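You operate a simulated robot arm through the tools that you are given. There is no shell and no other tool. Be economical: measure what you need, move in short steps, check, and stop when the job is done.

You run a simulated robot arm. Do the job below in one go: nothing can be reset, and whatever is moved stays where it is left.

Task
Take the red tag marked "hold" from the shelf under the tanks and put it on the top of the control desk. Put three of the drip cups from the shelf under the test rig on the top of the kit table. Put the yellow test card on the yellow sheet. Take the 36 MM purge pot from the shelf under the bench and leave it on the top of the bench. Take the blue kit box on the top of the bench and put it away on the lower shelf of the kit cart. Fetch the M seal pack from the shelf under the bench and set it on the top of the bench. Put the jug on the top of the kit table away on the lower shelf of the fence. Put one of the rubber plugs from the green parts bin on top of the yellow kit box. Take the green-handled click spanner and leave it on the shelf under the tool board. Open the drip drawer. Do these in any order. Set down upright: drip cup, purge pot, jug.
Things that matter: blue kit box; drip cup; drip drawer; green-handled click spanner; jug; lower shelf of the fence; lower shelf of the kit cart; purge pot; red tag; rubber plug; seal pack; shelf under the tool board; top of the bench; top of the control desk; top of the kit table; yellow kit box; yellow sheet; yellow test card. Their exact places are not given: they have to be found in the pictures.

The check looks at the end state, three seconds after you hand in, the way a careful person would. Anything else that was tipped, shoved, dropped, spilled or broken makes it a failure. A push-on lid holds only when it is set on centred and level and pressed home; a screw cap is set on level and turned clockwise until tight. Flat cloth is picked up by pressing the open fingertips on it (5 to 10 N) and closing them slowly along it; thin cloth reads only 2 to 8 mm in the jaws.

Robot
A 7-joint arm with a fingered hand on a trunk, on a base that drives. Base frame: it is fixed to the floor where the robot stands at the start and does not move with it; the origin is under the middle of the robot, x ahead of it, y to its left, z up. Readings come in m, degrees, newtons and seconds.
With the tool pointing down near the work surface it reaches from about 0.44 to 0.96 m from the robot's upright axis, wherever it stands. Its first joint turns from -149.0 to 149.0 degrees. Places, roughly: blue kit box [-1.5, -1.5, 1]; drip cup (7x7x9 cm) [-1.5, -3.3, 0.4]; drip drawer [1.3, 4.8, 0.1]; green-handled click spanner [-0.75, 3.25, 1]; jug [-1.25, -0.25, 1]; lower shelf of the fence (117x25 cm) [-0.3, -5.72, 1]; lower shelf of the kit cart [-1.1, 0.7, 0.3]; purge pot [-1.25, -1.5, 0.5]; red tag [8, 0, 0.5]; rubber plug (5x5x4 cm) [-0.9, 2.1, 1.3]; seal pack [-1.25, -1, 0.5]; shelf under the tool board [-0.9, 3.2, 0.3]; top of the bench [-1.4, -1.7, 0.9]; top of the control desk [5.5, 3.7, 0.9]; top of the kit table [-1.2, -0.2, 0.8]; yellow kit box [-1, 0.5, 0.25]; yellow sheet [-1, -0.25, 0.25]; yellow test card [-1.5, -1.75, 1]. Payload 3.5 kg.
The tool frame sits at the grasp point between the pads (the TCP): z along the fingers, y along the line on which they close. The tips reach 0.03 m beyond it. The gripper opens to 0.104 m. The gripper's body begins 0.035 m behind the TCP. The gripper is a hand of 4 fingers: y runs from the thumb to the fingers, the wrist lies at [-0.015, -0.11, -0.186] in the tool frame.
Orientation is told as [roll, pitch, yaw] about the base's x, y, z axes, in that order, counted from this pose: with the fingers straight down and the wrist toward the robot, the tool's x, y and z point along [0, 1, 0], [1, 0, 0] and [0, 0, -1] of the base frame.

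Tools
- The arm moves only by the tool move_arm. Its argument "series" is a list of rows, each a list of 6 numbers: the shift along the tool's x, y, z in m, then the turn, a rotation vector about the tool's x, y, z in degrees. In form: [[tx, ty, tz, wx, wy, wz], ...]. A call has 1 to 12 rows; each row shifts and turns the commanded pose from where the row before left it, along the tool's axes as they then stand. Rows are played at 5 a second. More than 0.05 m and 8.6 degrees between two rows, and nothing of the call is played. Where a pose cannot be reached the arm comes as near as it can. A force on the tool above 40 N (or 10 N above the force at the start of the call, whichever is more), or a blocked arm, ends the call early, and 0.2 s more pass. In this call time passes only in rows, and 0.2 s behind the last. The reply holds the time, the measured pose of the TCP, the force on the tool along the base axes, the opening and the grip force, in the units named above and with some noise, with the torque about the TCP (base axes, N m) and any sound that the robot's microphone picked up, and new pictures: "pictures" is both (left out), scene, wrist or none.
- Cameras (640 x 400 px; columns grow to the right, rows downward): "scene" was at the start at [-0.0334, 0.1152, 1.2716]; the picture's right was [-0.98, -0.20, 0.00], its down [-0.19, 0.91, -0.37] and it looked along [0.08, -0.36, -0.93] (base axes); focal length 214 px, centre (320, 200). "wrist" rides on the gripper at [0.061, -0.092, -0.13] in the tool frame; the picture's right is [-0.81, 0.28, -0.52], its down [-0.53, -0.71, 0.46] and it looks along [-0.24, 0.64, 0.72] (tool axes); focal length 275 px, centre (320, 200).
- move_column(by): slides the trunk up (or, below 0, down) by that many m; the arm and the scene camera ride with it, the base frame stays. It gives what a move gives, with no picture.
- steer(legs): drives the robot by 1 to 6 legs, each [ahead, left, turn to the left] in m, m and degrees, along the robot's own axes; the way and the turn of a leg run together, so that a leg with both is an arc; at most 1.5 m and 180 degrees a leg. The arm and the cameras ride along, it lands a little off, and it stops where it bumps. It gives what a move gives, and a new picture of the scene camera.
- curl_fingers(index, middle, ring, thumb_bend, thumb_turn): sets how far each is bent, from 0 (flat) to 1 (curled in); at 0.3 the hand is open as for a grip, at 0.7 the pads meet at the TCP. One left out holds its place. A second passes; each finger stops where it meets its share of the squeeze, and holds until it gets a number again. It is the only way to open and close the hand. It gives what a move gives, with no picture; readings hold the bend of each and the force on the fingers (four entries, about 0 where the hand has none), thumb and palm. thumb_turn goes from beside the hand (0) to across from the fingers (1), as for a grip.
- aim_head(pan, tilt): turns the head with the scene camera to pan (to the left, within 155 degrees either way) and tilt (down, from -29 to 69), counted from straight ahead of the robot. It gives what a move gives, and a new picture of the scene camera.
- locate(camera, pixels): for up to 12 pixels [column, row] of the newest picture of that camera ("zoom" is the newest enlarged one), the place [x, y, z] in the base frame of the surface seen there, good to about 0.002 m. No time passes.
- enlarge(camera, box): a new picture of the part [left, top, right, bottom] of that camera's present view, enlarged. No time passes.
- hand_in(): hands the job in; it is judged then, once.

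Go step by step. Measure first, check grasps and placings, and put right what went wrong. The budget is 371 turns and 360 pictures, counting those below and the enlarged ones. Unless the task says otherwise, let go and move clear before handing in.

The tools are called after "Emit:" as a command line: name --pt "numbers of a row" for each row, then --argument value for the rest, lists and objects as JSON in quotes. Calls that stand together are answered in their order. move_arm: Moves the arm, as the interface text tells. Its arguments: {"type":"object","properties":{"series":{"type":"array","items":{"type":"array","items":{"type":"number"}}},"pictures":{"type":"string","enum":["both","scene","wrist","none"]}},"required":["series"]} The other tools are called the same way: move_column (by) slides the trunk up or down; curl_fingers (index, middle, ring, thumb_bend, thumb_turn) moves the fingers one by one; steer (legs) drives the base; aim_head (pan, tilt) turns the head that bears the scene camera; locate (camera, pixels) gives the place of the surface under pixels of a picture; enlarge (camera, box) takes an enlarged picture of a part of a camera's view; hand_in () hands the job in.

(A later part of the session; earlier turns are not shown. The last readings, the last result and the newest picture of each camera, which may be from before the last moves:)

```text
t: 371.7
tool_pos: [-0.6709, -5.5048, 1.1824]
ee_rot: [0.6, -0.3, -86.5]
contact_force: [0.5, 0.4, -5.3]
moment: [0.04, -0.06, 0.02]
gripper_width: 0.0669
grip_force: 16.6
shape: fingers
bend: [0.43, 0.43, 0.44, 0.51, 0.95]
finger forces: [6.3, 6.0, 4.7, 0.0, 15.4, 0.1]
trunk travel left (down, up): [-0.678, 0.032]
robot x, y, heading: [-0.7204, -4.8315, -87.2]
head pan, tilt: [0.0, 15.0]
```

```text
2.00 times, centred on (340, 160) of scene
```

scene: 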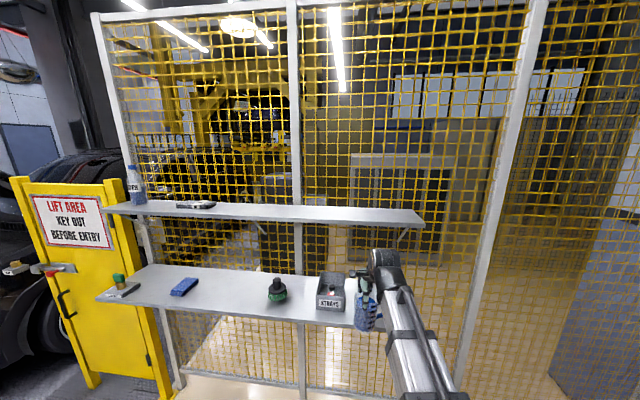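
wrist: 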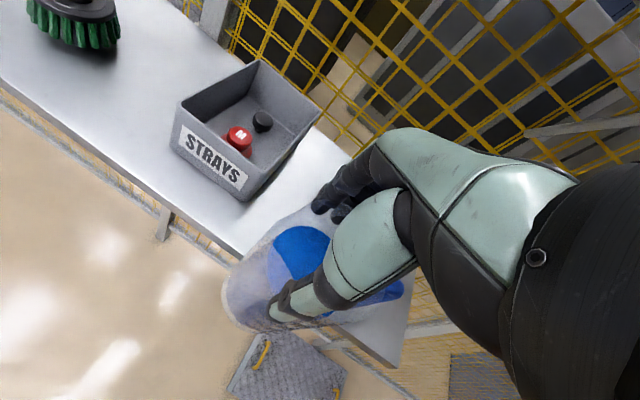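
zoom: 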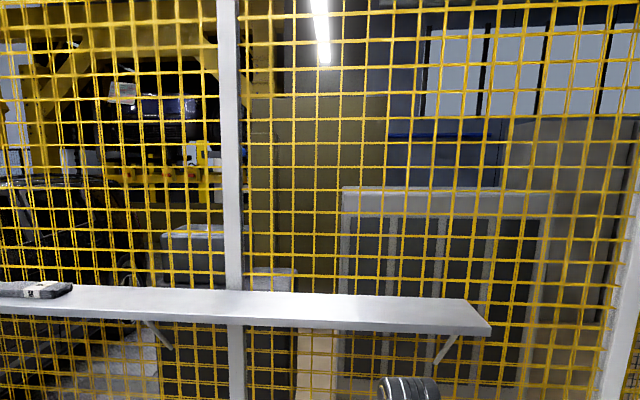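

Shift right then forward over the shelf.

Emit:
move_arm --pt "-0.03 0 0 0 0 0" --pt "-0.03 0 0 0 0 0" --pt "-0.03 0 0 0 0 0" --pt "0 0.04 0 0 0 0" --pt "0 0.04 0 0 0 0" --pt "0 0.04 0 0 0 0" --pt "0 0.035 0 0 0 0" --pictures "both"

Emit:
enlarge --camera "scene" --box '[300, 180, 460, 360]'

```text
t: 373.3
tool_pos: [-0.7495, -5.6674, 1.1827]
ee_rot: [0.6, -0.3, -86.4]
contact_force: [0.0, -0.9, -5.0]
moment: [0.03, -0.06, -0.01]
gripper_width: 0.0665
grip_force: 16.7
shape: fingers
bend: [0.43, 0.43, 0.44, 0.51, 0.95]
finger forces: [6.5, 6.0, 4.8, 0.0, 15.8, 0.0]
trunk travel left (down, up): [-0.678, 0.032]
robot x, y, heading: [-0.7227, -4.8365, -87.1]
head pan, tilt: [0.0, 15.0]
```

scene: 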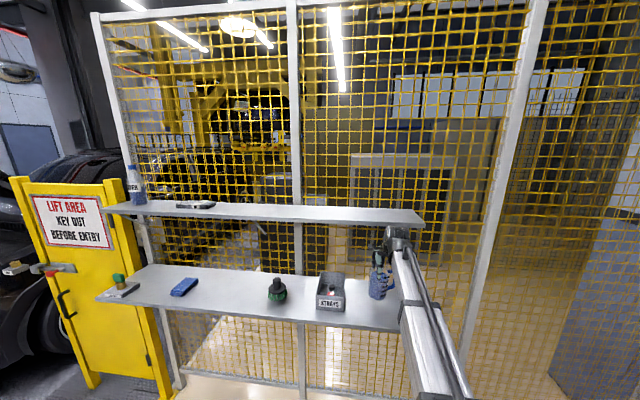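
wrist: 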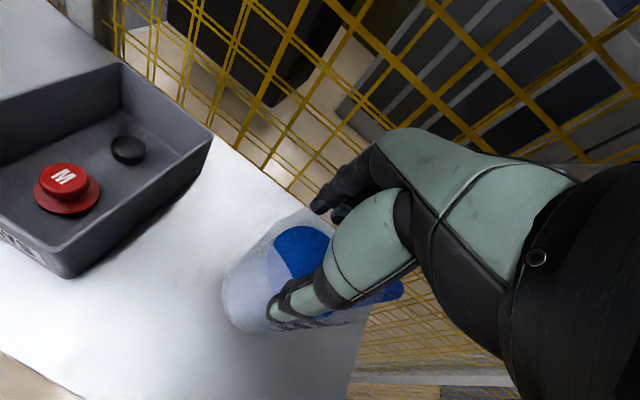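

```text
2.22 times, centred on (380, 270) of scene
```

zoom: 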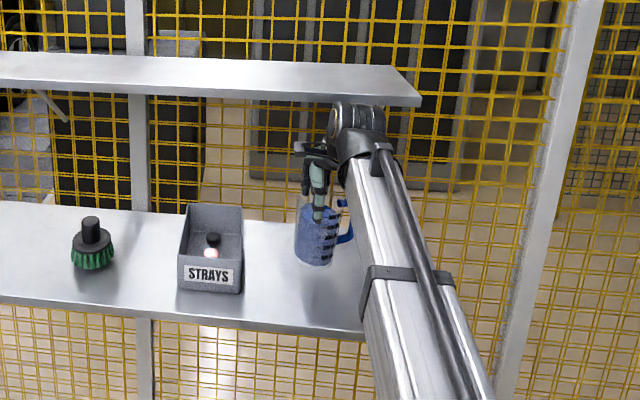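

Over the shelf. Lower 4 cm, then feel for contact.

Emit:
move_arm --pt "0 0 0.02 0 0 0" --pt "0 0 0.02 0 0 0" --pictures "wrist"

Emit:
locate --camera "wrist" --pixels '[[300, 240], [290, 255], [240, 320], [200, 330], [330, 350]]'

Emit:
move_arm --pt "0 0 0.004 0 0 0" --pictures "none"

Emit:
move_arm --pt "0 0 0.003 0 0 0" --pictures "none"

```text
t: 373.9
tool_pos: [-0.7482, -5.6668, 1.1443]
ee_rot: [0.7, -0.5, -86.5]
contact_force: [1.6, 0.3, 1.8]
moment: [0.02, -0.02, -0.01]
gripper_width: 0.0669
grip_force: 17.6
shape: fingers
bend: [0.43, 0.43, 0.44, 0.51, 0.95]
finger forces: [7.2, 6.0, 4.5, 0.1, 17.6, 0.0]
trunk travel left (down, up): [-0.678, 0.032]
robot x, y, heading: [-0.7212, -4.8353, -87.1]
head pan, tilt: [0.0, 15.0]
```

wrist: 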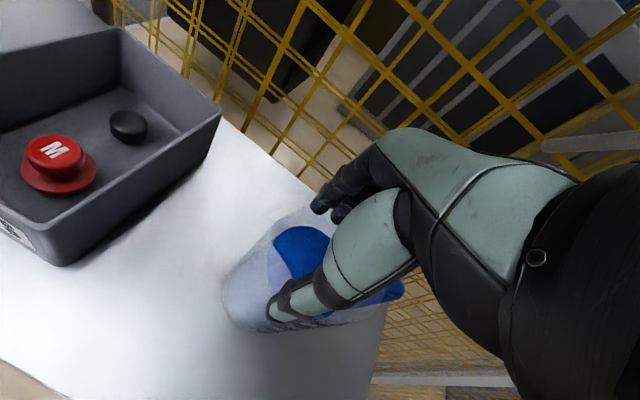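

```text
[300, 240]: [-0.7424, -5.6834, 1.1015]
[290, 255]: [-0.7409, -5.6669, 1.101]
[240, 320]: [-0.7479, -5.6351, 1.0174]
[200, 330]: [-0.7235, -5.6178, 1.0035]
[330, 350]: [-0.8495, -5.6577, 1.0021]
```

```text
t: 374.3
tool_pos: [-0.7478, -5.6656, 1.1417]
ee_rot: [0.7, -0.8, -86.3]
contact_force: [5.9, -1.6, 21.1]
moment: [-0.06, 0.01, 0.06]
gripper_width: 0.0668
grip_force: 21.1
shape: fingers
bend: [0.42, 0.43, 0.44, 0.52, 0.94]
finger forces: [9.2, 6.7, 4.7, 0.1, 21.4, 0.0]
trunk travel left (down, up): [-0.678, 0.032]
robot x, y, heading: [-0.7191, -4.8349, -87.2]
head pan, tilt: [0.0, 15.0]
```

```text
t: 374.7
tool_pos: [-0.7464, -5.6648, 1.1383]
ee_rot: [0.7, -0.6, -86.4]
contact_force: [8.7, -4.1, 24.1]
moment: [-0.21, 0.16, 0.13]
gripper_width: 0.0667
grip_force: 21.0
shape: fingers
bend: [0.4, 0.42, 0.43, 0.54, 0.94]
finger forces: [11.0, 6.5, 5.3, 0.0, 19.1, 0.1]
trunk travel left (down, up): [-0.678, 0.032]
robot x, y, heading: [-0.7219, -4.8362, -86.9]
head pan, tilt: [0.0, 15.0]
```

Contact had already occurred; relieve 4 mm, then release.

Emit:
move_arm --pt "0 0 -0.005 0 0 0" --pictures "none"

Emit:
curl_fingers --index 0.34 --middle 0.34 --ring 0.34 --thumb_bend 0.36

Emit:
curl_fingers --index 0.22 --middle 0.22 --ring 0.22 --thumb_bend 0.22

Emit:
move_arm --pt "0 0 -0.02 0 0 0" --pt "0 0 -0.03 0 0 0" --pictures "wrist"

```text
t: 375.1
tool_pos: [-0.7489, -5.663, 1.1382]
ee_rot: [0.5, -0.1, -86.5]
contact_force: [1.3, -0.7, 3.9]
moment: [-0.29, 0.0, 0.09]
gripper_width: 0.0662
grip_force: 19.6
shape: fingers
bend: [0.41, 0.42, 0.43, 0.53, 0.94]
finger forces: [9.2, 6.5, 5.6, 0.0, 17.7, 0.1]
trunk travel left (down, up): [-0.678, 0.032]
robot x, y, heading: [-0.7216, -4.8329, -87.7]
head pan, tilt: [0.0, 15.0]
```

```text
t: 376.1
tool_pos: [-0.7493, -5.665, 1.1404]
ee_rot: [0.8, -0.3, -86.5]
contact_force: [0.0, -0.3, 0.5]
moment: [-0.04, -0.01, -0.02]
gripper_width: 0.0902
grip_force: 0.1
shape: fingers
bend: [0.34, 0.34, 0.34, 0.36, 0.97]
finger forces: [0.1, 0.1, 0.0, 0.1, 0.0, 0.0]
trunk travel left (down, up): [-0.678, 0.032]
robot x, y, heading: [-0.7186, -4.8347, -87.3]
head pan, tilt: [0.0, 15.0]
```

```text
t: 377.1
tool_pos: [-0.747, -5.6655, 1.1402]
ee_rot: [0.7, -0.3, -86.5]
contact_force: [-0.1, -0.2, -0.1]
moment: [0.01, 0.01, 0.01]
gripper_width: 0.1209
grip_force: 0.1
shape: fingers
bend: [0.22, 0.22, 0.22, 0.22, 0.97]
finger forces: [0.0, 0.1, 0.0, 0.0, 0.0, 0.0]
trunk travel left (down, up): [-0.678, 0.032]
robot x, y, heading: [-0.7201, -4.8341, -87.1]
head pan, tilt: [0.0, 15.0]
```

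```text
t: 377.7
tool_pos: [-0.7495, -5.665, 1.1906]
ee_rot: [0.7, -0.3, -86.5]
contact_force: [0.5, 1.2, -0.5]
moment: [-0.02, -0.01, 0.01]
gripper_width: 0.1209
grip_force: 0.0
shape: fingers
bend: [0.22, 0.22, 0.22, 0.22, 0.97]
finger forces: [0.1, 0.0, 0.1, 0.1, 0.0, 0.0]
trunk travel left (down, up): [-0.678, 0.032]
robot x, y, heading: [-0.7146, -4.8365, -87.4]
head pan, tilt: [0.0, 15.0]
```

wrist: 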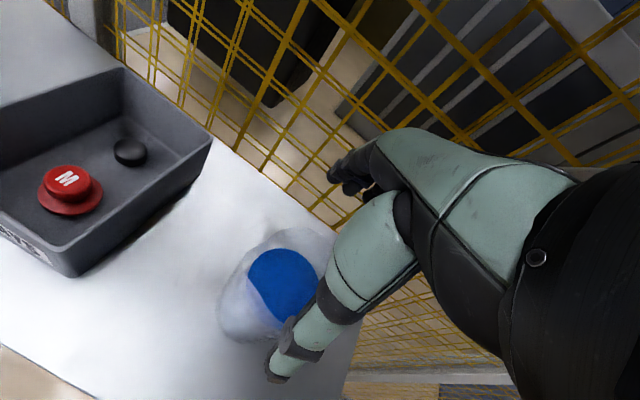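

Jug set down upright. Retract, back away, and turn toward the test-rig shelf for the drip cups.

Emit:
move_arm --pt "0 0 -0.02 0 0 0" --pt "0 -0.04 0 0 0 0" --pt "0 -0.04 0 0 0 0" --pt "0 -0.04 0 0 0 0" --pt "0 -0.04 0 0 0 0" --pt "0 -0.04 0 0 0 0" --pictures "none"

Emit:
steer --legs '[[-1.4, 0, 0], [0, 0.6, 0], [0, 0, -92]]'

```text
t: 379.1
tool_pos: [-0.7618, -5.4641, 1.21]
ee_rot: [0.7, -0.4, -86.6]
contact_force: [-0.6, -0.4, 0.8]
moment: [-0.01, -0.02, -0.04]
gripper_width: 0.1208
grip_force: 0.1
shape: fingers
bend: [0.22, 0.22, 0.22, 0.22, 0.97]
finger forces: [0.0, 0.0, 0.1, 0.0, 0.0, 0.0]
trunk travel left (down, up): [-0.678, 0.032]
robot x, y, heading: [-0.7195, -4.8354, -87.3]
head pan, tilt: [0.0, 15.0]
```

```text
t: 393.1
tool_pos: [-0.8385, -3.3229, 1.2088]
ee_rot: [0.7, -0.3, -178.8]
contact_force: [-0.9, 0.1, 0.0]
moment: [-0.02, 0.04, 0.02]
gripper_width: 0.1212
grip_force: 0.1
shape: fingers
bend: [0.22, 0.22, 0.22, 0.22, 0.97]
finger forces: [0.0, 0.1, 0.0, 0.0, 0.1, 0.0]
trunk travel left (down, up): [-0.678, 0.032]
robot x, y, heading: [-0.2093, -3.3869, -179.5]
head pan, tilt: [0.0, 15.0]
```

scene: 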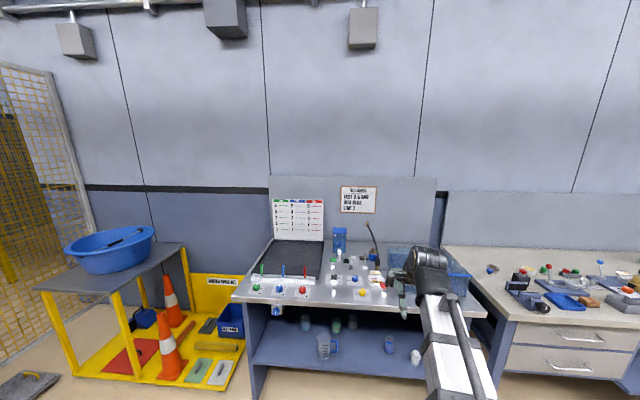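

Cups are on the lower shelf (320-415, 325-360). Lower the trunk and look at them.

Emit:
move_column --by -0.4

Emit:
move_column --by -0.25

Emit:
aim_head --pan 0 --tilt 28

Emit:
enlarge --camera "scene" --box '[220, 120, 420, 250]'

```text
t: 396.9
tool_pos: [-0.8396, -3.3235, 0.8094]
ee_rot: [0.7, -0.2, -178.8]
contact_force: [-0.3, 0.5, 0.2]
moment: [-0.01, 0.0, -0.01]
gripper_width: 0.121
grip_force: 0.1
shape: fingers
bend: [0.22, 0.22, 0.22, 0.22, 0.97]
finger forces: [0.0, 0.0, 0.0, 0.1, 0.0, 0.0]
trunk travel left (down, up): [-0.278, 0.432]
robot x, y, heading: [-0.2089, -3.3938, -179.6]
head pan, tilt: [0.0, 15.0]
```

```text
t: 399.5
tool_pos: [-0.8379, -3.323, 0.5595]
ee_rot: [0.8, -0.3, -178.9]
contact_force: [0.1, 0.3, 0.3]
moment: [0.0, 0.03, -0.04]
gripper_width: 0.1207
grip_force: 0.2
shape: fingers
bend: [0.22, 0.22, 0.22, 0.22, 0.97]
finger forces: [0.0, 0.0, 0.0, 0.0, 0.0, 0.0]
trunk travel left (down, up): [-0.028, 0.682]
robot x, y, heading: [-0.2082, -3.3888, -179.5]
head pan, tilt: [0.0, 15.0]
```

```text
t: 400.2
tool_pos: [-0.8388, -3.3236, 0.5597]
ee_rot: [0.7, -0.3, -178.7]
contact_force: [-0.3, -0.1, 0.5]
moment: [0.06, -0.01, 0.02]
gripper_width: 0.121
grip_force: 0.2
shape: fingers
bend: [0.22, 0.22, 0.22, 0.22, 0.97]
finger forces: [0.0, 0.0, 0.0, 0.1, 0.1, 0.1]
trunk travel left (down, up): [-0.028, 0.682]
robot x, y, heading: [-0.2128, -3.391, -179.8]
head pan, tilt: [0.0, 28.0]
```

scene: 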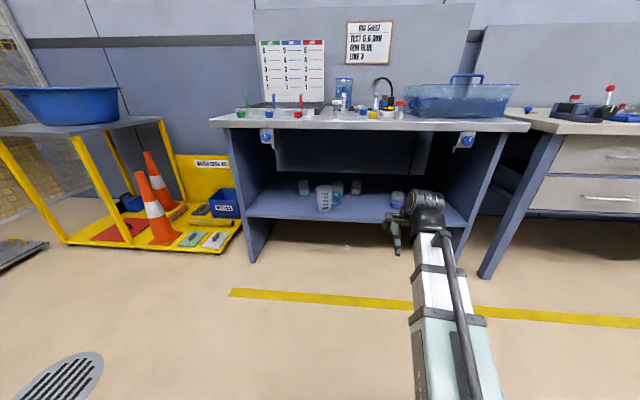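

```text
3.08 times, centred on (320, 185) of scene
```

zoom: 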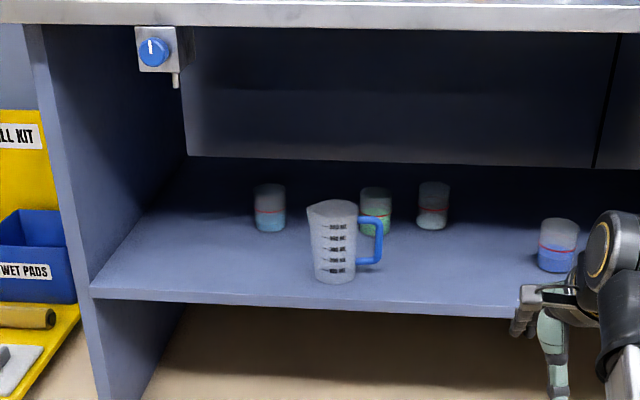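

Emit:
locate --camera "zoom" --pixels '[[270, 222], [270, 212], [375, 225], [375, 216], [433, 220], [433, 210], [558, 262], [558, 250], [558, 222], [100, 290], [480, 300], [590, 150]]'

```text
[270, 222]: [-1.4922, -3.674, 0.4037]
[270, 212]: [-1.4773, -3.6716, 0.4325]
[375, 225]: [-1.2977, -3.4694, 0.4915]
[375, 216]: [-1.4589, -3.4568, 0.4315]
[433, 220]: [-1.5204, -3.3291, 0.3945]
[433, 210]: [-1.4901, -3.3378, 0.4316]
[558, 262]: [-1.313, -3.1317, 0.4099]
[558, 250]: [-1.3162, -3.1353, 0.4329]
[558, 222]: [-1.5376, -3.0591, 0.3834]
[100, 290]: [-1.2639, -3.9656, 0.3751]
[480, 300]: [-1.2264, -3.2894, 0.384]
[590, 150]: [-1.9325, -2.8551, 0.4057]
```

Cup A centre ≈(-1.35,-3.135), shelf z 0.383, cup top ≈0.473. Go for it first.

Emit:
steer --legs '[[0.4, -0.19, 0]]'

Emit:
move_arm --pt "0 0 0 0 0 0" --pictures "wrist"

```text
t: 402.9
tool_pos: [-1.2411, -3.1274, 0.5593]
ee_rot: [0.7, -0.3, -179.5]
contact_force: [0.3, -0.3, -0.4]
moment: [0.01, 0.03, -0.01]
gripper_width: 0.1212
grip_force: 0.2
shape: fingers
bend: [0.22, 0.22, 0.22, 0.22, 0.97]
finger forces: [0.0, 0.1, 0.0, 0.1, 0.0, 0.0]
trunk travel left (down, up): [-0.028, 0.682]
robot x, y, heading: [-0.6083, -3.2002, 180.0]
head pan, tilt: [0.0, 28.0]
```

scene: 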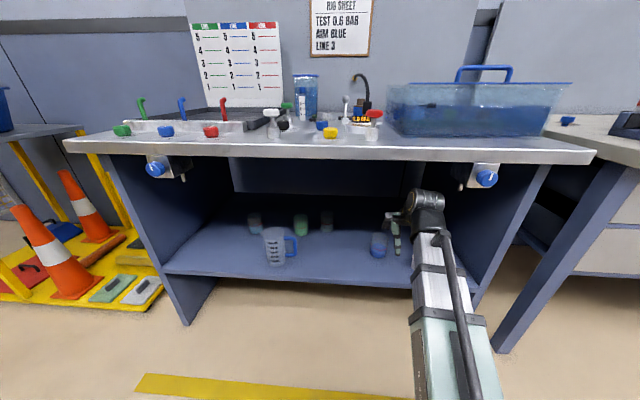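

```text
t: 403.3
tool_pos: [-1.2411, -3.1266, 0.5603]
ee_rot: [0.7, -0.3, -179.5]
contact_force: [-0.9, -0.4, -0.2]
moment: [0.0, 0.0, 0.0]
gripper_width: 0.121
grip_force: 0.0
shape: fingers
bend: [0.22, 0.22, 0.22, 0.22, 0.97]
finger forces: [0.1, 0.0, 0.1, 0.1, 0.1, 0.0]
trunk travel left (down, up): [-0.028, 0.682]
robot x, y, heading: [-0.6141, -3.1992, 180.0]
head pan, tilt: [0.0, 28.0]
```

wrist: 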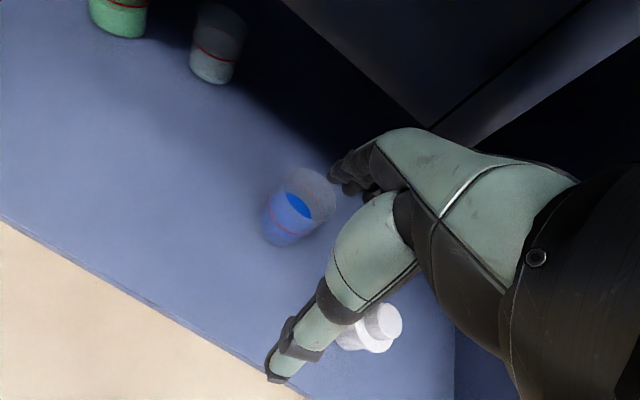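

Emit:
locate --camera "wrist" --pixels '[[298, 206], [288, 205], [308, 212], [283, 235], [295, 240], [270, 230], [310, 172], [333, 195], [287, 180], [380, 320], [215, 75], [120, 30]]'

```text
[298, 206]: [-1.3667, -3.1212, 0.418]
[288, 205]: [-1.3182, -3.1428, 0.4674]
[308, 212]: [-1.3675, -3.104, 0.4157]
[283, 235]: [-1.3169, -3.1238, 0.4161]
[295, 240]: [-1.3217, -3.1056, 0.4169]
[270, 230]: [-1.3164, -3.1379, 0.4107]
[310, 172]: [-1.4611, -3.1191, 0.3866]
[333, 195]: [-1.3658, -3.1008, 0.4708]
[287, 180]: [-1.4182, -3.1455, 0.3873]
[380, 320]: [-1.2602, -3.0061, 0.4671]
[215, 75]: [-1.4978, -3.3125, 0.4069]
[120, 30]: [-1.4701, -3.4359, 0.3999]
```

Cup centre ≈(-1.352,-3.128). Move over and descend with opening ~0.105.

Emit:
curl_fingers --index 0.28 --middle 0.28 --ring 0.28 --thumb_bend 0.28

Emit:
move_arm --pt "0.004 0.037 0 0 0 0" --pt "0 0.037 0 0 0 0" --pt "0 0.037 0 0 0 0" --pt "0 0 0.04 0 0 0" --pt "0 0 0.04 0 0 0" --pt "0 0 0.03 0 0 0" --pictures "wrist"

Emit:
curl_fingers --index 0.44 --middle 0.44 --ring 0.44 --thumb_bend 0.46

```text
t: 404.3
tool_pos: [-1.2415, -3.1262, 0.5598]
ee_rot: [0.7, -0.4, -179.4]
contact_force: [-0.4, 0.1, 0.1]
moment: [-0.03, -0.01, -0.03]
gripper_width: 0.1082
grip_force: 0.1
shape: fingers
bend: [0.28, 0.28, 0.28, 0.28, 0.97]
finger forces: [0.0, 0.1, 0.1, 0.0, 0.0, 0.0]
trunk travel left (down, up): [-0.028, 0.682]
robot x, y, heading: [-0.611, -3.1991, 179.6]
head pan, tilt: [0.0, 28.0]
```

```text
t: 405.7
tool_pos: [-1.3532, -3.136, 0.4483]
ee_rot: [0.7, -0.5, -179.4]
contact_force: [-0.6, -0.1, -0.8]
moment: [0.02, 0.0, 0.04]
gripper_width: 0.1082
grip_force: 0.1
shape: fingers
bend: [0.28, 0.28, 0.28, 0.28, 0.97]
finger forces: [0.0, 0.0, 0.1, 0.0, 0.0, 0.0]
trunk travel left (down, up): [-0.028, 0.682]
robot x, y, heading: [-0.6137, -3.2003, 180.1]
head pan, tilt: [0.0, 28.0]
```

wrist: 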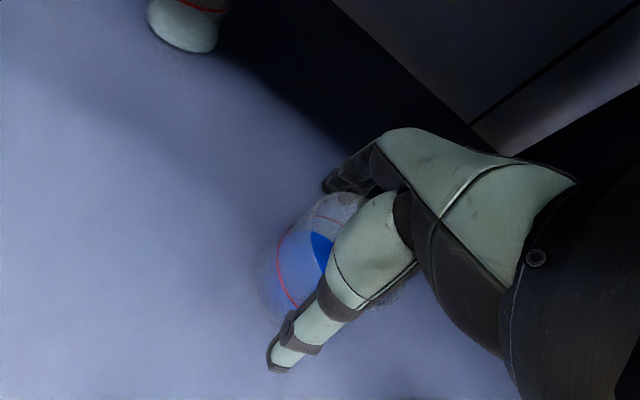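

```text
t: 406.7
tool_pos: [-1.3533, -3.1355, 0.4491]
ee_rot: [0.7, -0.3, -179.3]
contact_force: [0.0, -0.6, -0.3]
moment: [0.0, 0.0, 0.02]
gripper_width: 0.067
grip_force: 1.1
shape: fingers
bend: [0.44, 0.44, 0.44, 0.45, 0.97]
finger forces: [0.8, 0.0, 0.0, 0.1, 1.0, 0.0]
trunk travel left (down, up): [-0.028, 0.682]
robot x, y, heading: [-0.6154, -3.2024, 180.0]
head pan, tilt: [0.0, 28.0]
```

Contact at 67 mm. Tighten and lift.

Emit:
curl_fingers --index 0.5 --middle 0.5 --ring 0.5 --thumb_bend 0.6

Emit:
move_arm --pt "0 0 -0.02 0 0 0" --pt "0 0 -0.03 0 0 0" --pictures "wrist"

Emit:
locate --camera "wrist" --pixels '[[315, 245], [320, 255], [290, 250], [275, 260], [290, 300]]'

```text
t: 407.7
tool_pos: [-1.354, -3.1346, 0.4486]
ee_rot: [0.7, -0.3, -179.4]
contact_force: [-0.3, 0.0, 0.4]
moment: [0.06, -0.01, 0.0]
gripper_width: 0.0524
grip_force: 6.1
shape: fingers
bend: [0.48, 0.48, 0.5, 0.54, 0.97]
finger forces: [3.3, 2.6, 0.1, 0.0, 6.7, 0.0]
trunk travel left (down, up): [-0.028, 0.682]
robot x, y, heading: [-0.6157, -3.2037, 179.7]
head pan, tilt: [0.0, 28.0]
```

```text
t: 408.3
tool_pos: [-1.3506, -3.1344, 0.5023]
ee_rot: [0.7, -0.4, -179.3]
contact_force: [0.7, 0.7, -2.3]
moment: [0.0, 0.0, 0.03]
gripper_width: 0.0516
grip_force: 5.5
shape: fingers
bend: [0.48, 0.48, 0.5, 0.54, 0.97]
finger forces: [2.2, 2.8, 0.3, 0.1, 5.7, 0.0]
trunk travel left (down, up): [-0.028, 0.682]
robot x, y, heading: [-0.6125, -3.1995, 180.0]
head pan, tilt: [0.0, 28.0]
```

wrist: 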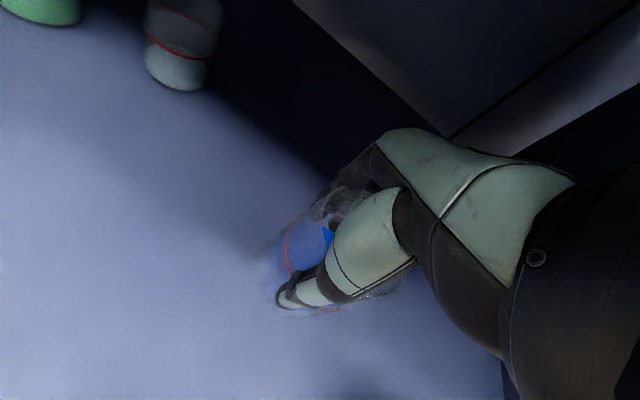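

```text
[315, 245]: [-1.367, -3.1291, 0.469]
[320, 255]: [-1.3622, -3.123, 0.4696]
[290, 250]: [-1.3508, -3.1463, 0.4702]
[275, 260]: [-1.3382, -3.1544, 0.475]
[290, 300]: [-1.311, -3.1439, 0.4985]
```

Held, but the grip is on a chord (52 mm). Set it back and regrip centred (shift 1.5 cm toward the camera side).

Emit:
move_arm --pt "0 0 0.03 0 0 0" --pt "0 0 0.022 0 0 0" --pictures "none"

Emit:
curl_fingers --index 0.28 --middle 0.28 --ring 0.28 --thumb_bend 0.28

Emit:
move_arm --pt "0.017 0 0 0 0 0" --pictures "none"

Emit:
curl_fingers --index 0.46 --middle 0.46 --ring 0.46 --thumb_bend 0.48

```text
t: 408.9
tool_pos: [-1.3521, -3.134, 0.4501]
ee_rot: [0.7, -0.5, -179.5]
contact_force: [0.2, -0.1, 2.4]
moment: [0.05, 0.02, -0.03]
gripper_width: 0.0516
grip_force: 6.3
shape: fingers
bend: [0.48, 0.48, 0.5, 0.54, 0.97]
finger forces: [3.1, 2.9, 0.3, 0.1, 5.6, 0.1]
trunk travel left (down, up): [-0.028, 0.682]
robot x, y, heading: [-0.6155, -3.2011, 180.1]
head pan, tilt: [0.0, 28.0]
```

```text
t: 409.9
tool_pos: [-1.3528, -3.1338, 0.4504]
ee_rot: [0.7, -0.2, -179.5]
contact_force: [-0.5, -0.4, 0.8]
moment: [-0.03, -0.02, -0.03]
gripper_width: 0.1072
grip_force: 0.0
shape: fingers
bend: [0.28, 0.28, 0.28, 0.28, 0.97]
finger forces: [0.0, 0.0, 0.1, 0.0, 0.1, 0.1]
trunk travel left (down, up): [-0.028, 0.682]
robot x, y, heading: [-0.6136, -3.2013, 179.9]
head pan, tilt: [0.0, 28.0]
```

```text
t: 410.3
tool_pos: [-1.3519, -3.151, 0.4479]
ee_rot: [0.7, -0.4, -179.5]
contact_force: [-0.3, 0.3, -0.5]
moment: [-0.02, -0.01, 0.06]
gripper_width: 0.1074
grip_force: 0.1
shape: fingers
bend: [0.28, 0.28, 0.28, 0.28, 0.97]
finger forces: [0.0, 0.1, 0.0, 0.0, 0.0, 0.1]
trunk travel left (down, up): [-0.028, 0.682]
robot x, y, heading: [-0.6117, -3.202, 180.0]
head pan, tilt: [0.0, 28.0]
```

```text
t: 411.3
tool_pos: [-1.3521, -3.1519, 0.4487]
ee_rot: [0.6, -0.3, -179.5]
contact_force: [-0.9, 0.0, -0.2]
moment: [0.01, 0.01, 0.01]
gripper_width: 0.0606
grip_force: 0.3
shape: fingers
bend: [0.46, 0.46, 0.45, 0.48, 0.97]
finger forces: [0.0, 0.0, 0.3, 0.1, 0.0, 0.0]
trunk travel left (down, up): [-0.028, 0.682]
robot x, y, heading: [-0.6112, -3.1977, 179.9]
head pan, tilt: [0.0, 28.0]
```

Emit:
curl_fingers --index 0.34 --middle 0.34 --ring 0.32 --thumb_bend 0.34

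Emit:
move_arm --pt "-0.011 0 0 0 0 0" --pictures "none"

Emit:
curl_fingers --index 0.48 --middle 0.48 --ring 0.48 --thumb_bend 0.52

```text
t: 412.3
tool_pos: [-1.3517, -3.1504, 0.449]
ee_rot: [0.7, -0.3, -179.4]
contact_force: [-0.2, -0.5, 0.0]
moment: [0.0, 0.02, -0.03]
gripper_width: 0.0928
grip_force: 0.1
shape: fingers
bend: [0.34, 0.34, 0.32, 0.34, 0.97]
finger forces: [0.0, 0.0, 0.0, 0.1, 0.0, 0.1]
trunk travel left (down, up): [-0.028, 0.682]
robot x, y, heading: [-0.6145, -3.1973, 180.1]
head pan, tilt: [0.0, 28.0]
```

```text
t: 412.7
tool_pos: [-1.3518, -3.1386, 0.4481]
ee_rot: [0.7, -0.3, -179.5]
contact_force: [0.5, -0.5, 0.7]
moment: [0.02, -0.03, -0.02]
gripper_width: 0.0929
grip_force: 0.0
shape: fingers
bend: [0.34, 0.34, 0.32, 0.34, 0.97]
finger forces: [0.0, 0.0, 0.0, 0.1, 0.0, 0.0]
trunk travel left (down, up): [-0.028, 0.682]
robot x, y, heading: [-0.6191, -3.1992, 180.0]
head pan, tilt: [0.0, 28.0]
```

```text
t: 413.7
tool_pos: [-1.3521, -3.1391, 0.4475]
ee_rot: [0.6, -0.3, -179.4]
contact_force: [0.0, 0.0, -0.5]
moment: [0.0, 0.01, -0.01]
gripper_width: 0.055
grip_force: 1.4
shape: fingers
bend: [0.48, 0.47, 0.48, 0.5, 0.97]
finger forces: [0.0, 1.1, 0.0, 0.0, 1.3, 0.0]
trunk travel left (down, up): [-0.028, 0.682]
robot x, y, heading: [-0.6153, -3.199, 180.3]
head pan, tilt: [0.0, 28.0]
```

Middle finger and thumb oppose across the cup now — centred. Tighten, lift.

Emit:
curl_fingers --index 0.56 --middle 0.54 --ring 0.56 --thumb_bend 0.66

Emit:
move_arm --pt "0 0 -0.02 0 0 0" --pt "0 0 -0.04 0 0 0" --pt "0 0 -0.04 0 0 0" --pictures "wrist"

Emit:
locate --camera "wrist" --pixels '[[315, 245], [320, 255], [290, 250], [275, 260], [290, 300]]'

```text
t: 414.7
tool_pos: [-1.352, -3.1392, 0.447]
ee_rot: [0.6, -0.4, -179.4]
contact_force: [-0.9, -0.4, 2.4]
moment: [0.05, 0.11, -0.01]
gripper_width: 0.0423
grip_force: 11.0
shape: fingers
bend: [0.54, 0.49, 0.53, 0.56, 0.96]
finger forces: [1.2, 6.2, 3.0, 0.1, 10.5, 0.0]
trunk travel left (down, up): [-0.028, 0.682]
robot x, y, heading: [-0.608, -3.1999, 179.9]
head pan, tilt: [0.0, 28.0]
```

```text
t: 415.5
tool_pos: [-1.3476, -3.1379, 0.5483]
ee_rot: [0.8, -0.3, -179.5]
contact_force: [0.1, -0.3, -1.3]
moment: [-0.01, -0.02, 0.02]
gripper_width: 0.0421
grip_force: 9.8
shape: fingers
bend: [0.54, 0.49, 0.53, 0.57, 0.96]
finger forces: [1.4, 6.0, 2.8, 0.0, 10.0, 0.1]
trunk travel left (down, up): [-0.028, 0.682]
robot x, y, heading: [-0.6149, -3.2017, 180.1]
head pan, tilt: [0.0, 28.0]
```

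wrist: 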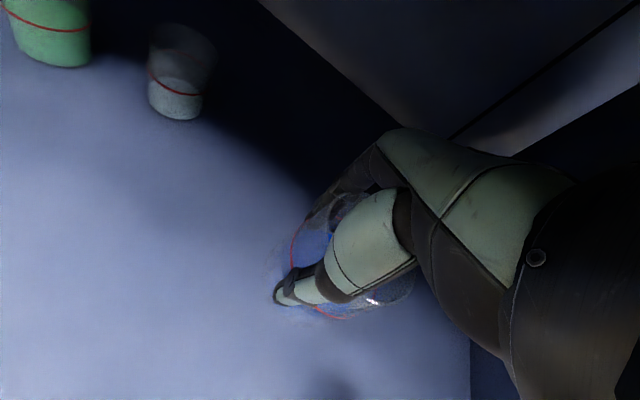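

```text
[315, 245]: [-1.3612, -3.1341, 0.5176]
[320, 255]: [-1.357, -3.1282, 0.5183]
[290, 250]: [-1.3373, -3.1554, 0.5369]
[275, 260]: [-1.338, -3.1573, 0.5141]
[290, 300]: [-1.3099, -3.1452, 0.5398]
```

Cup 1 secured and level. Back out, drive to the kit table, raising the trunk.

Emit:
steer --legs '[[-0.5, 0, 0], [0, -1.5, 0], [0, -1.5, 0]]'

Emit:
move_column --by 0.4

Emit:
move_column --by 0.18

```text
t: 432.7
tool_pos: [-0.9161, -0.1049, 0.5488]
ee_rot: [0.8, -0.3, -178.5]
contact_force: [0.4, -0.2, -1.3]
moment: [0.01, -0.02, 0.01]
gripper_width: 0.0422
grip_force: 10.3
shape: fingers
bend: [0.54, 0.49, 0.53, 0.57, 0.96]
finger forces: [1.4, 6.0, 2.9, 0.0, 10.0, 0.0]
trunk travel left (down, up): [-0.028, 0.682]
robot x, y, heading: [-0.1776, -0.1564, -179.0]
head pan, tilt: [0.0, 28.0]
```

scene: 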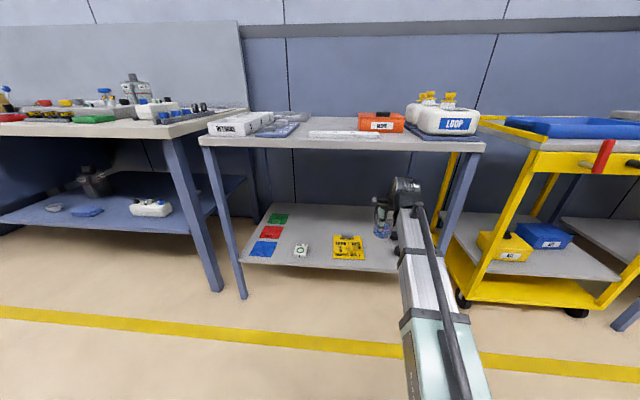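

```text
t: 434.6
tool_pos: [-0.912, -0.1057, 0.7309]
ee_rot: [0.8, 0.7, -178.3]
contact_force: [4.9, -1.3, -12.4]
moment: [-0.12, 0.38, -0.04]
gripper_width: 0.0422
grip_force: 15.8
shape: fingers
bend: [0.54, 0.49, 0.53, 0.57, 0.96]
finger forces: [1.5, 6.0, 2.9, 0.0, 10.0, 11.3]
trunk travel left (down, up): [-0.215, 0.495]
robot x, y, heading: [-0.1799, -0.1539, -179.0]
head pan, tilt: [0.0, 28.0]
stopped: the force on the tool passed its limit at 64 N (the readings are from after the stop); the commanded pose is now the measured one
```

```text
t: 435.1
tool_pos: [-0.9094, -0.1066, 0.7304]
ee_rot: [0.8, 1.3, -178.3]
contact_force: [6.6, 0.1, -10.3]
moment: [-0.13, 0.42, -0.06]
gripper_width: 0.0421
grip_force: 14.6
shape: fingers
bend: [0.54, 0.49, 0.53, 0.57, 0.96]
finger forces: [1.5, 6.0, 2.9, 0.1, 10.0, 10.1]
trunk travel left (down, up): [-0.22, 0.49]
robot x, y, heading: [-0.1792, -0.1536, -179.1]
head pan, tilt: [0.0, 28.0]
stopped: the force on the tool passed its limit at 51 N (the readings are from after the stop); the commanded pose is now the measured one
```

I raised into the table's underside. Lower a bit, back off 0.25 m, then raise.

Emit:
move_column --by -0.06

Emit:
steer --legs '[[-0.27, 0, 0]]'

Emit:
move_column --by 0.4

Emit:
move_column --by 0.08

Emit:
aim_head --pan 0 --tilt 40

```text
t: 436.1
tool_pos: [-0.9104, -0.105, 0.6715]
ee_rot: [0.8, 1.0, -178.3]
contact_force: [0.4, -0.3, -1.3]
moment: [0.0, -0.04, 0.02]
gripper_width: 0.0422
grip_force: 10.0
shape: fingers
bend: [0.54, 0.49, 0.53, 0.57, 0.96]
finger forces: [1.5, 6.0, 2.8, 0.0, 10.0, 0.0]
trunk travel left (down, up): [-0.16, 0.55]
robot x, y, heading: [-0.1809, -0.1568, -178.9]
head pan, tilt: [0.0, 28.0]
```

```text
t: 437.9
tool_pos: [-0.6444, -0.105, 0.6718]
ee_rot: [0.7, 1.0, -178.2]
contact_force: [-0.1, 0.7, -1.6]
moment: [0.01, -0.02, 0.01]
gripper_width: 0.0419
grip_force: 10.0
shape: fingers
bend: [0.54, 0.49, 0.53, 0.57, 0.96]
finger forces: [1.5, 6.0, 3.0, 0.0, 10.0, 0.0]
trunk travel left (down, up): [-0.16, 0.55]
robot x, y, heading: [0.0873, -0.1515, -178.4]
head pan, tilt: [0.0, 28.0]
```

scene: 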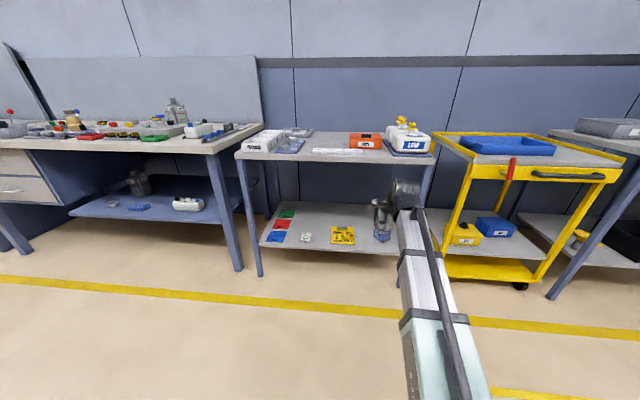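

```text
t: 441.8
tool_pos: [-0.6439, -0.1037, 1.0729]
ee_rot: [0.8, 1.0, -178.2]
contact_force: [0.4, -0.3, -1.3]
moment: [-0.03, 0.0, -0.01]
gripper_width: 0.042
grip_force: 10.1
shape: fingers
bend: [0.54, 0.49, 0.53, 0.57, 0.96]
finger forces: [1.5, 5.9, 2.9, 0.0, 10.0, 0.1]
trunk travel left (down, up): [-0.56, 0.15]
robot x, y, heading: [0.0828, -0.1506, -178.9]
head pan, tilt: [0.0, 28.0]
```

```text
t: 442.9
tool_pos: [-0.6426, -0.1054, 1.1516]
ee_rot: [0.8, 1.1, -178.2]
contact_force: [0.2, -0.1, -1.6]
moment: [-0.02, 0.01, -0.01]
gripper_width: 0.042
grip_force: 9.9
shape: fingers
bend: [0.54, 0.49, 0.53, 0.57, 0.96]
finger forces: [1.5, 6.1, 2.9, 0.0, 9.9, 0.0]
trunk travel left (down, up): [-0.64, 0.07]
robot x, y, heading: [0.0884, -0.1517, -178.9]
head pan, tilt: [0.0, 28.0]
```

```text
t: 443.7
tool_pos: [-0.6434, -0.1043, 1.153]
ee_rot: [0.8, 1.1, -178.3]
contact_force: [-0.3, 0.5, -1.7]
moment: [-0.02, 0.02, 0.02]
gripper_width: 0.0421
grip_force: 10.1
shape: fingers
bend: [0.54, 0.49, 0.53, 0.57, 0.96]
finger forces: [1.4, 6.0, 2.9, 0.0, 10.1, 0.1]
trunk travel left (down, up): [-0.64, 0.07]
robot x, y, heading: [0.0869, -0.1538, -178.9]
head pan, tilt: [0.0, 40.0]
```

scene: 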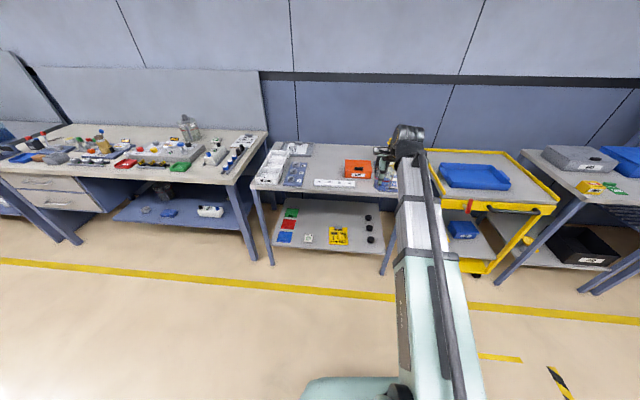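

Kit table looks unchanged. Drive in over the free middle area and place cup 1 at about (-1.36,-0.28).

Emit:
steer --legs '[[0.6, 0.18, -0.8]]'

Emit:
locate --camera "scene" --pixels '[[320, 185], [330, 200], [300, 190], [345, 190]]'

Emit:
move_arm --pt "0 0.04 0 0 0 0" --pt "0 0.04 0 0 0 0" --pt "0 0.03 0.04 0 0 0" --pt "0 0 0.05 0 0 0" --pt "0 0 0.05 0 0 0" --pt "0 0 0.05 0 0 0" --pictures "both"

```text
t: 447.2
tool_pos: [-1.2473, -0.2784, 1.1517]
ee_rot: [0.8, 1.2, -179.5]
contact_force: [-1.5, 0.2, -1.6]
moment: [-0.02, 0.0, 0.01]
gripper_width: 0.0417
grip_force: 10.0
shape: fingers
bend: [0.54, 0.49, 0.53, 0.57, 0.96]
finger forces: [1.5, 6.0, 2.9, 0.0, 10.0, 0.0]
trunk travel left (down, up): [-0.64, 0.07]
robot x, y, heading: [-0.5156, -0.338, 180.0]
head pan, tilt: [0.0, 40.0]
```

scene: 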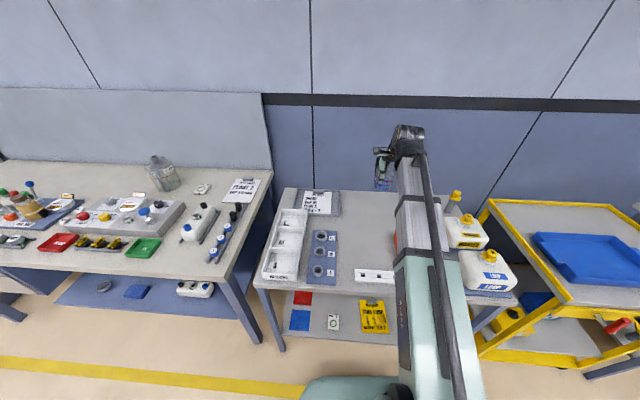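

```text
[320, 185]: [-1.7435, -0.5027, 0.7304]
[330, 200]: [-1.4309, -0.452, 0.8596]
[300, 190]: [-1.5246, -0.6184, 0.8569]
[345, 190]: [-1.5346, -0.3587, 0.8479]
```

```text
t: 448.6
tool_pos: [-1.352, -0.2853, 0.9615]
ee_rot: [0.9, 1.0, -179.4]
contact_force: [-1.0, 0.1, -2.0]
moment: [-0.02, -0.01, 0.01]
gripper_width: 0.0418
grip_force: 10.0
shape: fingers
bend: [0.54, 0.49, 0.53, 0.57, 0.96]
finger forces: [1.5, 5.8, 2.9, 0.1, 9.9, 0.1]
trunk travel left (down, up): [-0.64, 0.07]
robot x, y, heading: [-0.5182, -0.3361, 179.7]
head pan, tilt: [0.0, 40.0]
```

scene: 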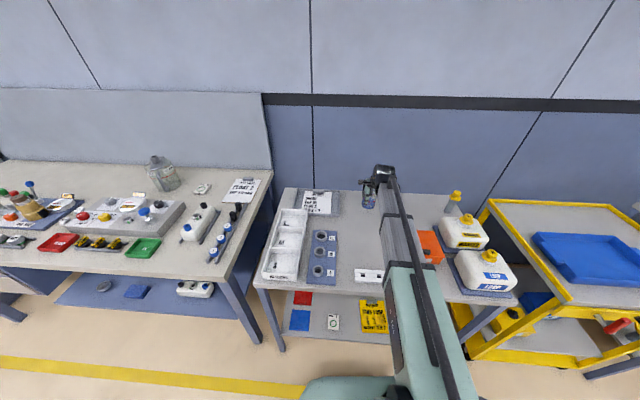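
wrist: 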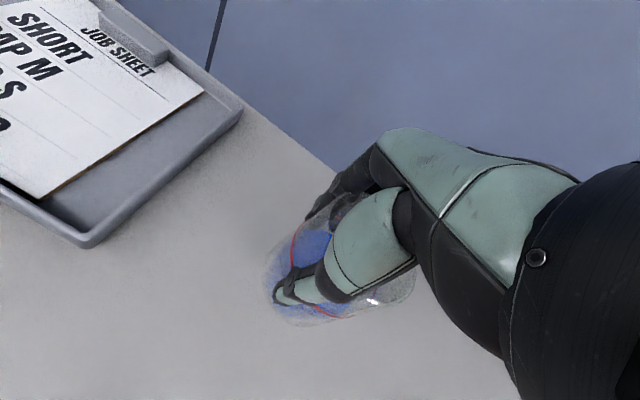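

Clear spot. Lower to contact (~0.914).

Emit:
move_arm --pt "0 0 0.025 0 0 0" --pt "0 0 0.018 0 0 0" --pictures "none"

Emit:
move_arm --pt "0 0 0.003 0 0 0" --pictures "none"

```text
t: 449.2
tool_pos: [-1.3541, -0.2846, 0.9177]
ee_rot: [0.8, 1.0, -179.4]
contact_force: [-0.7, 0.1, -0.9]
moment: [-0.01, 0.0, -0.01]
gripper_width: 0.042
grip_force: 10.3
shape: fingers
bend: [0.54, 0.49, 0.53, 0.57, 0.96]
finger forces: [1.6, 5.9, 2.9, 0.0, 9.7, 0.1]
trunk travel left (down, up): [-0.64, 0.07]
robot x, y, heading: [-0.5165, -0.3399, 179.8]
head pan, tilt: [0.0, 40.0]
```

```text
t: 449.6
tool_pos: [-1.3541, -0.2858, 0.9148]
ee_rot: [0.8, 1.0, -179.4]
contact_force: [0.0, -0.1, -1.0]
moment: [0.01, 0.0, -0.01]
gripper_width: 0.042
grip_force: 10.4
shape: fingers
bend: [0.54, 0.49, 0.53, 0.57, 0.96]
finger forces: [1.5, 6.0, 2.9, 0.0, 9.8, 0.1]
trunk travel left (down, up): [-0.64, 0.07]
robot x, y, heading: [-0.5184, -0.3395, 179.9]
head pan, tilt: [0.0, 40.0]
```

Emit:
move_arm --pt "0 0 0.003 0 0 0" --pictures "none"

Emit:
curl_fingers --index 0.42 --middle 0.42 --ring 0.42 --thumb_bend 0.42

Emit:
curl_fingers --index 0.28 --middle 0.28 --ring 0.28 --thumb_bend 0.28

Emit:
move_arm --pt "0 0 -0.03 0 0 0" --pt "0 0 -0.05 0 0 0" --pt "0 0 -0.05 0 0 0" --pt "0 -0.04 -0.05 0 0 0" --pictures "none"

Emit:
steer --legs '[[-0.45, 0, 0], [0, 1.45, 0], [0, 1.4, 0]]'

```text
t: 450.0
tool_pos: [-1.353, -0.2848, 0.9129]
ee_rot: [0.9, 0.9, -179.4]
contact_force: [0.6, -2.0, 8.7]
moment: [0.09, 0.23, 0.07]
gripper_width: 0.0421
grip_force: 10.7
shape: fingers
bend: [0.54, 0.49, 0.53, 0.57, 0.95]
finger forces: [1.6, 5.8, 3.1, 0.0, 11.4, 0.0]
trunk travel left (down, up): [-0.64, 0.07]
robot x, y, heading: [-0.5191, -0.3386, 180.0]
head pan, tilt: [0.0, 40.0]
```

```text
t: 451.0
tool_pos: [-1.3542, -0.2841, 0.9101]
ee_rot: [0.8, 1.0, -179.4]
contact_force: [0.2, -0.5, -0.3]
moment: [-0.01, 0.0, -0.02]
gripper_width: 0.0724
grip_force: 0.0
shape: fingers
bend: [0.42, 0.42, 0.42, 0.42, 0.97]
finger forces: [0.1, 0.0, 0.0, 0.0, 0.0, 0.0]
trunk travel left (down, up): [-0.64, 0.07]
robot x, y, heading: [-0.5172, -0.3447, 179.7]
head pan, tilt: [0.0, 40.0]
```

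```text
t: 452.0
tool_pos: [-1.3534, -0.2835, 0.9128]
ee_rot: [0.7, 1.0, -179.4]
contact_force: [-0.4, 0.4, -0.1]
moment: [0.0, 0.02, 0.01]
gripper_width: 0.1074
grip_force: 0.0
shape: fingers
bend: [0.28, 0.28, 0.28, 0.28, 0.97]
finger forces: [0.1, 0.0, 0.1, 0.0, 0.1, 0.1]
trunk travel left (down, up): [-0.64, 0.07]
robot x, y, heading: [-0.5172, -0.3367, 180.1]
head pan, tilt: [0.0, 40.0]
```

```text
refused: row 4 steps farther than a row can; nothing moved
```

```text
t: 454.3
tool_pos: [-0.9954, -0.2814, 0.9182]
ee_rot: [0.8, -0.2, -179.5]
contact_force: [-10.7, 0.4, 15.4]
moment: [0.3, 0.84, 0.16]
gripper_width: 0.1078
grip_force: 7.5
shape: fingers
bend: [0.28, 0.25, 0.25, 0.28, 0.97]
finger forces: [0.0, 6.2, 8.3, 0.1, 0.0, 0.0]
trunk travel left (down, up): [-0.64, 0.07]
robot x, y, heading: [-0.1525, -0.3403, 179.5]
head pan, tilt: [0.0, 40.0]
stopped in leg 1: the force on the tool passed its limit at 45 N (the readings are from after the stop); the commanded pose is now the measured one
```

scene: 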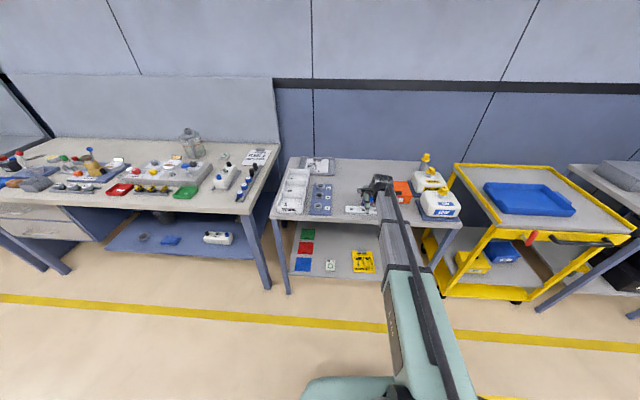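

The raise was refused, and the drive dragged the hand back with the cup inside it. Check the cup right away.

Emit:
move_arm --pt "0 0 0 0 0 0" --pictures "wrist"

Emit:
enlarge --camera "scene" --box '[320, 150, 440, 240]'

```text
t: 454.7
tool_pos: [-0.9925, -0.2839, 0.9188]
ee_rot: [0.7, -0.2, -179.6]
contact_force: [-11.5, 0.8, 14.5]
moment: [0.24, 0.98, 0.24]
gripper_width: 0.1077
grip_force: 8.3
shape: fingers
bend: [0.28, 0.25, 0.24, 0.28, 0.97]
finger forces: [0.1, 7.9, 9.7, 0.0, 0.0, 0.0]
trunk travel left (down, up): [-0.64, 0.07]
robot x, y, heading: [-0.1525, -0.341, 179.4]
head pan, tilt: [0.0, 40.0]
```

wrist: 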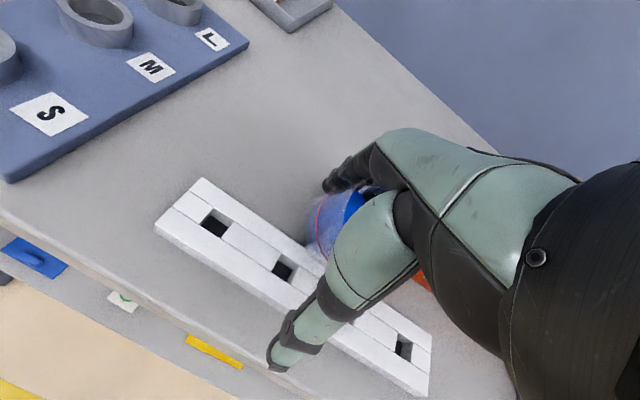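

```text
4.44 times, centred on (380, 195) of scene
```

zoom: 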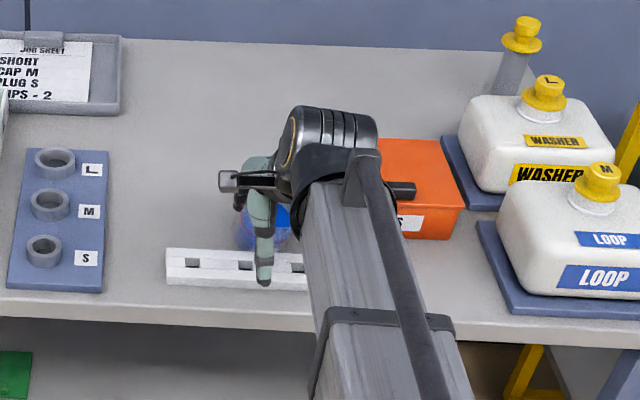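

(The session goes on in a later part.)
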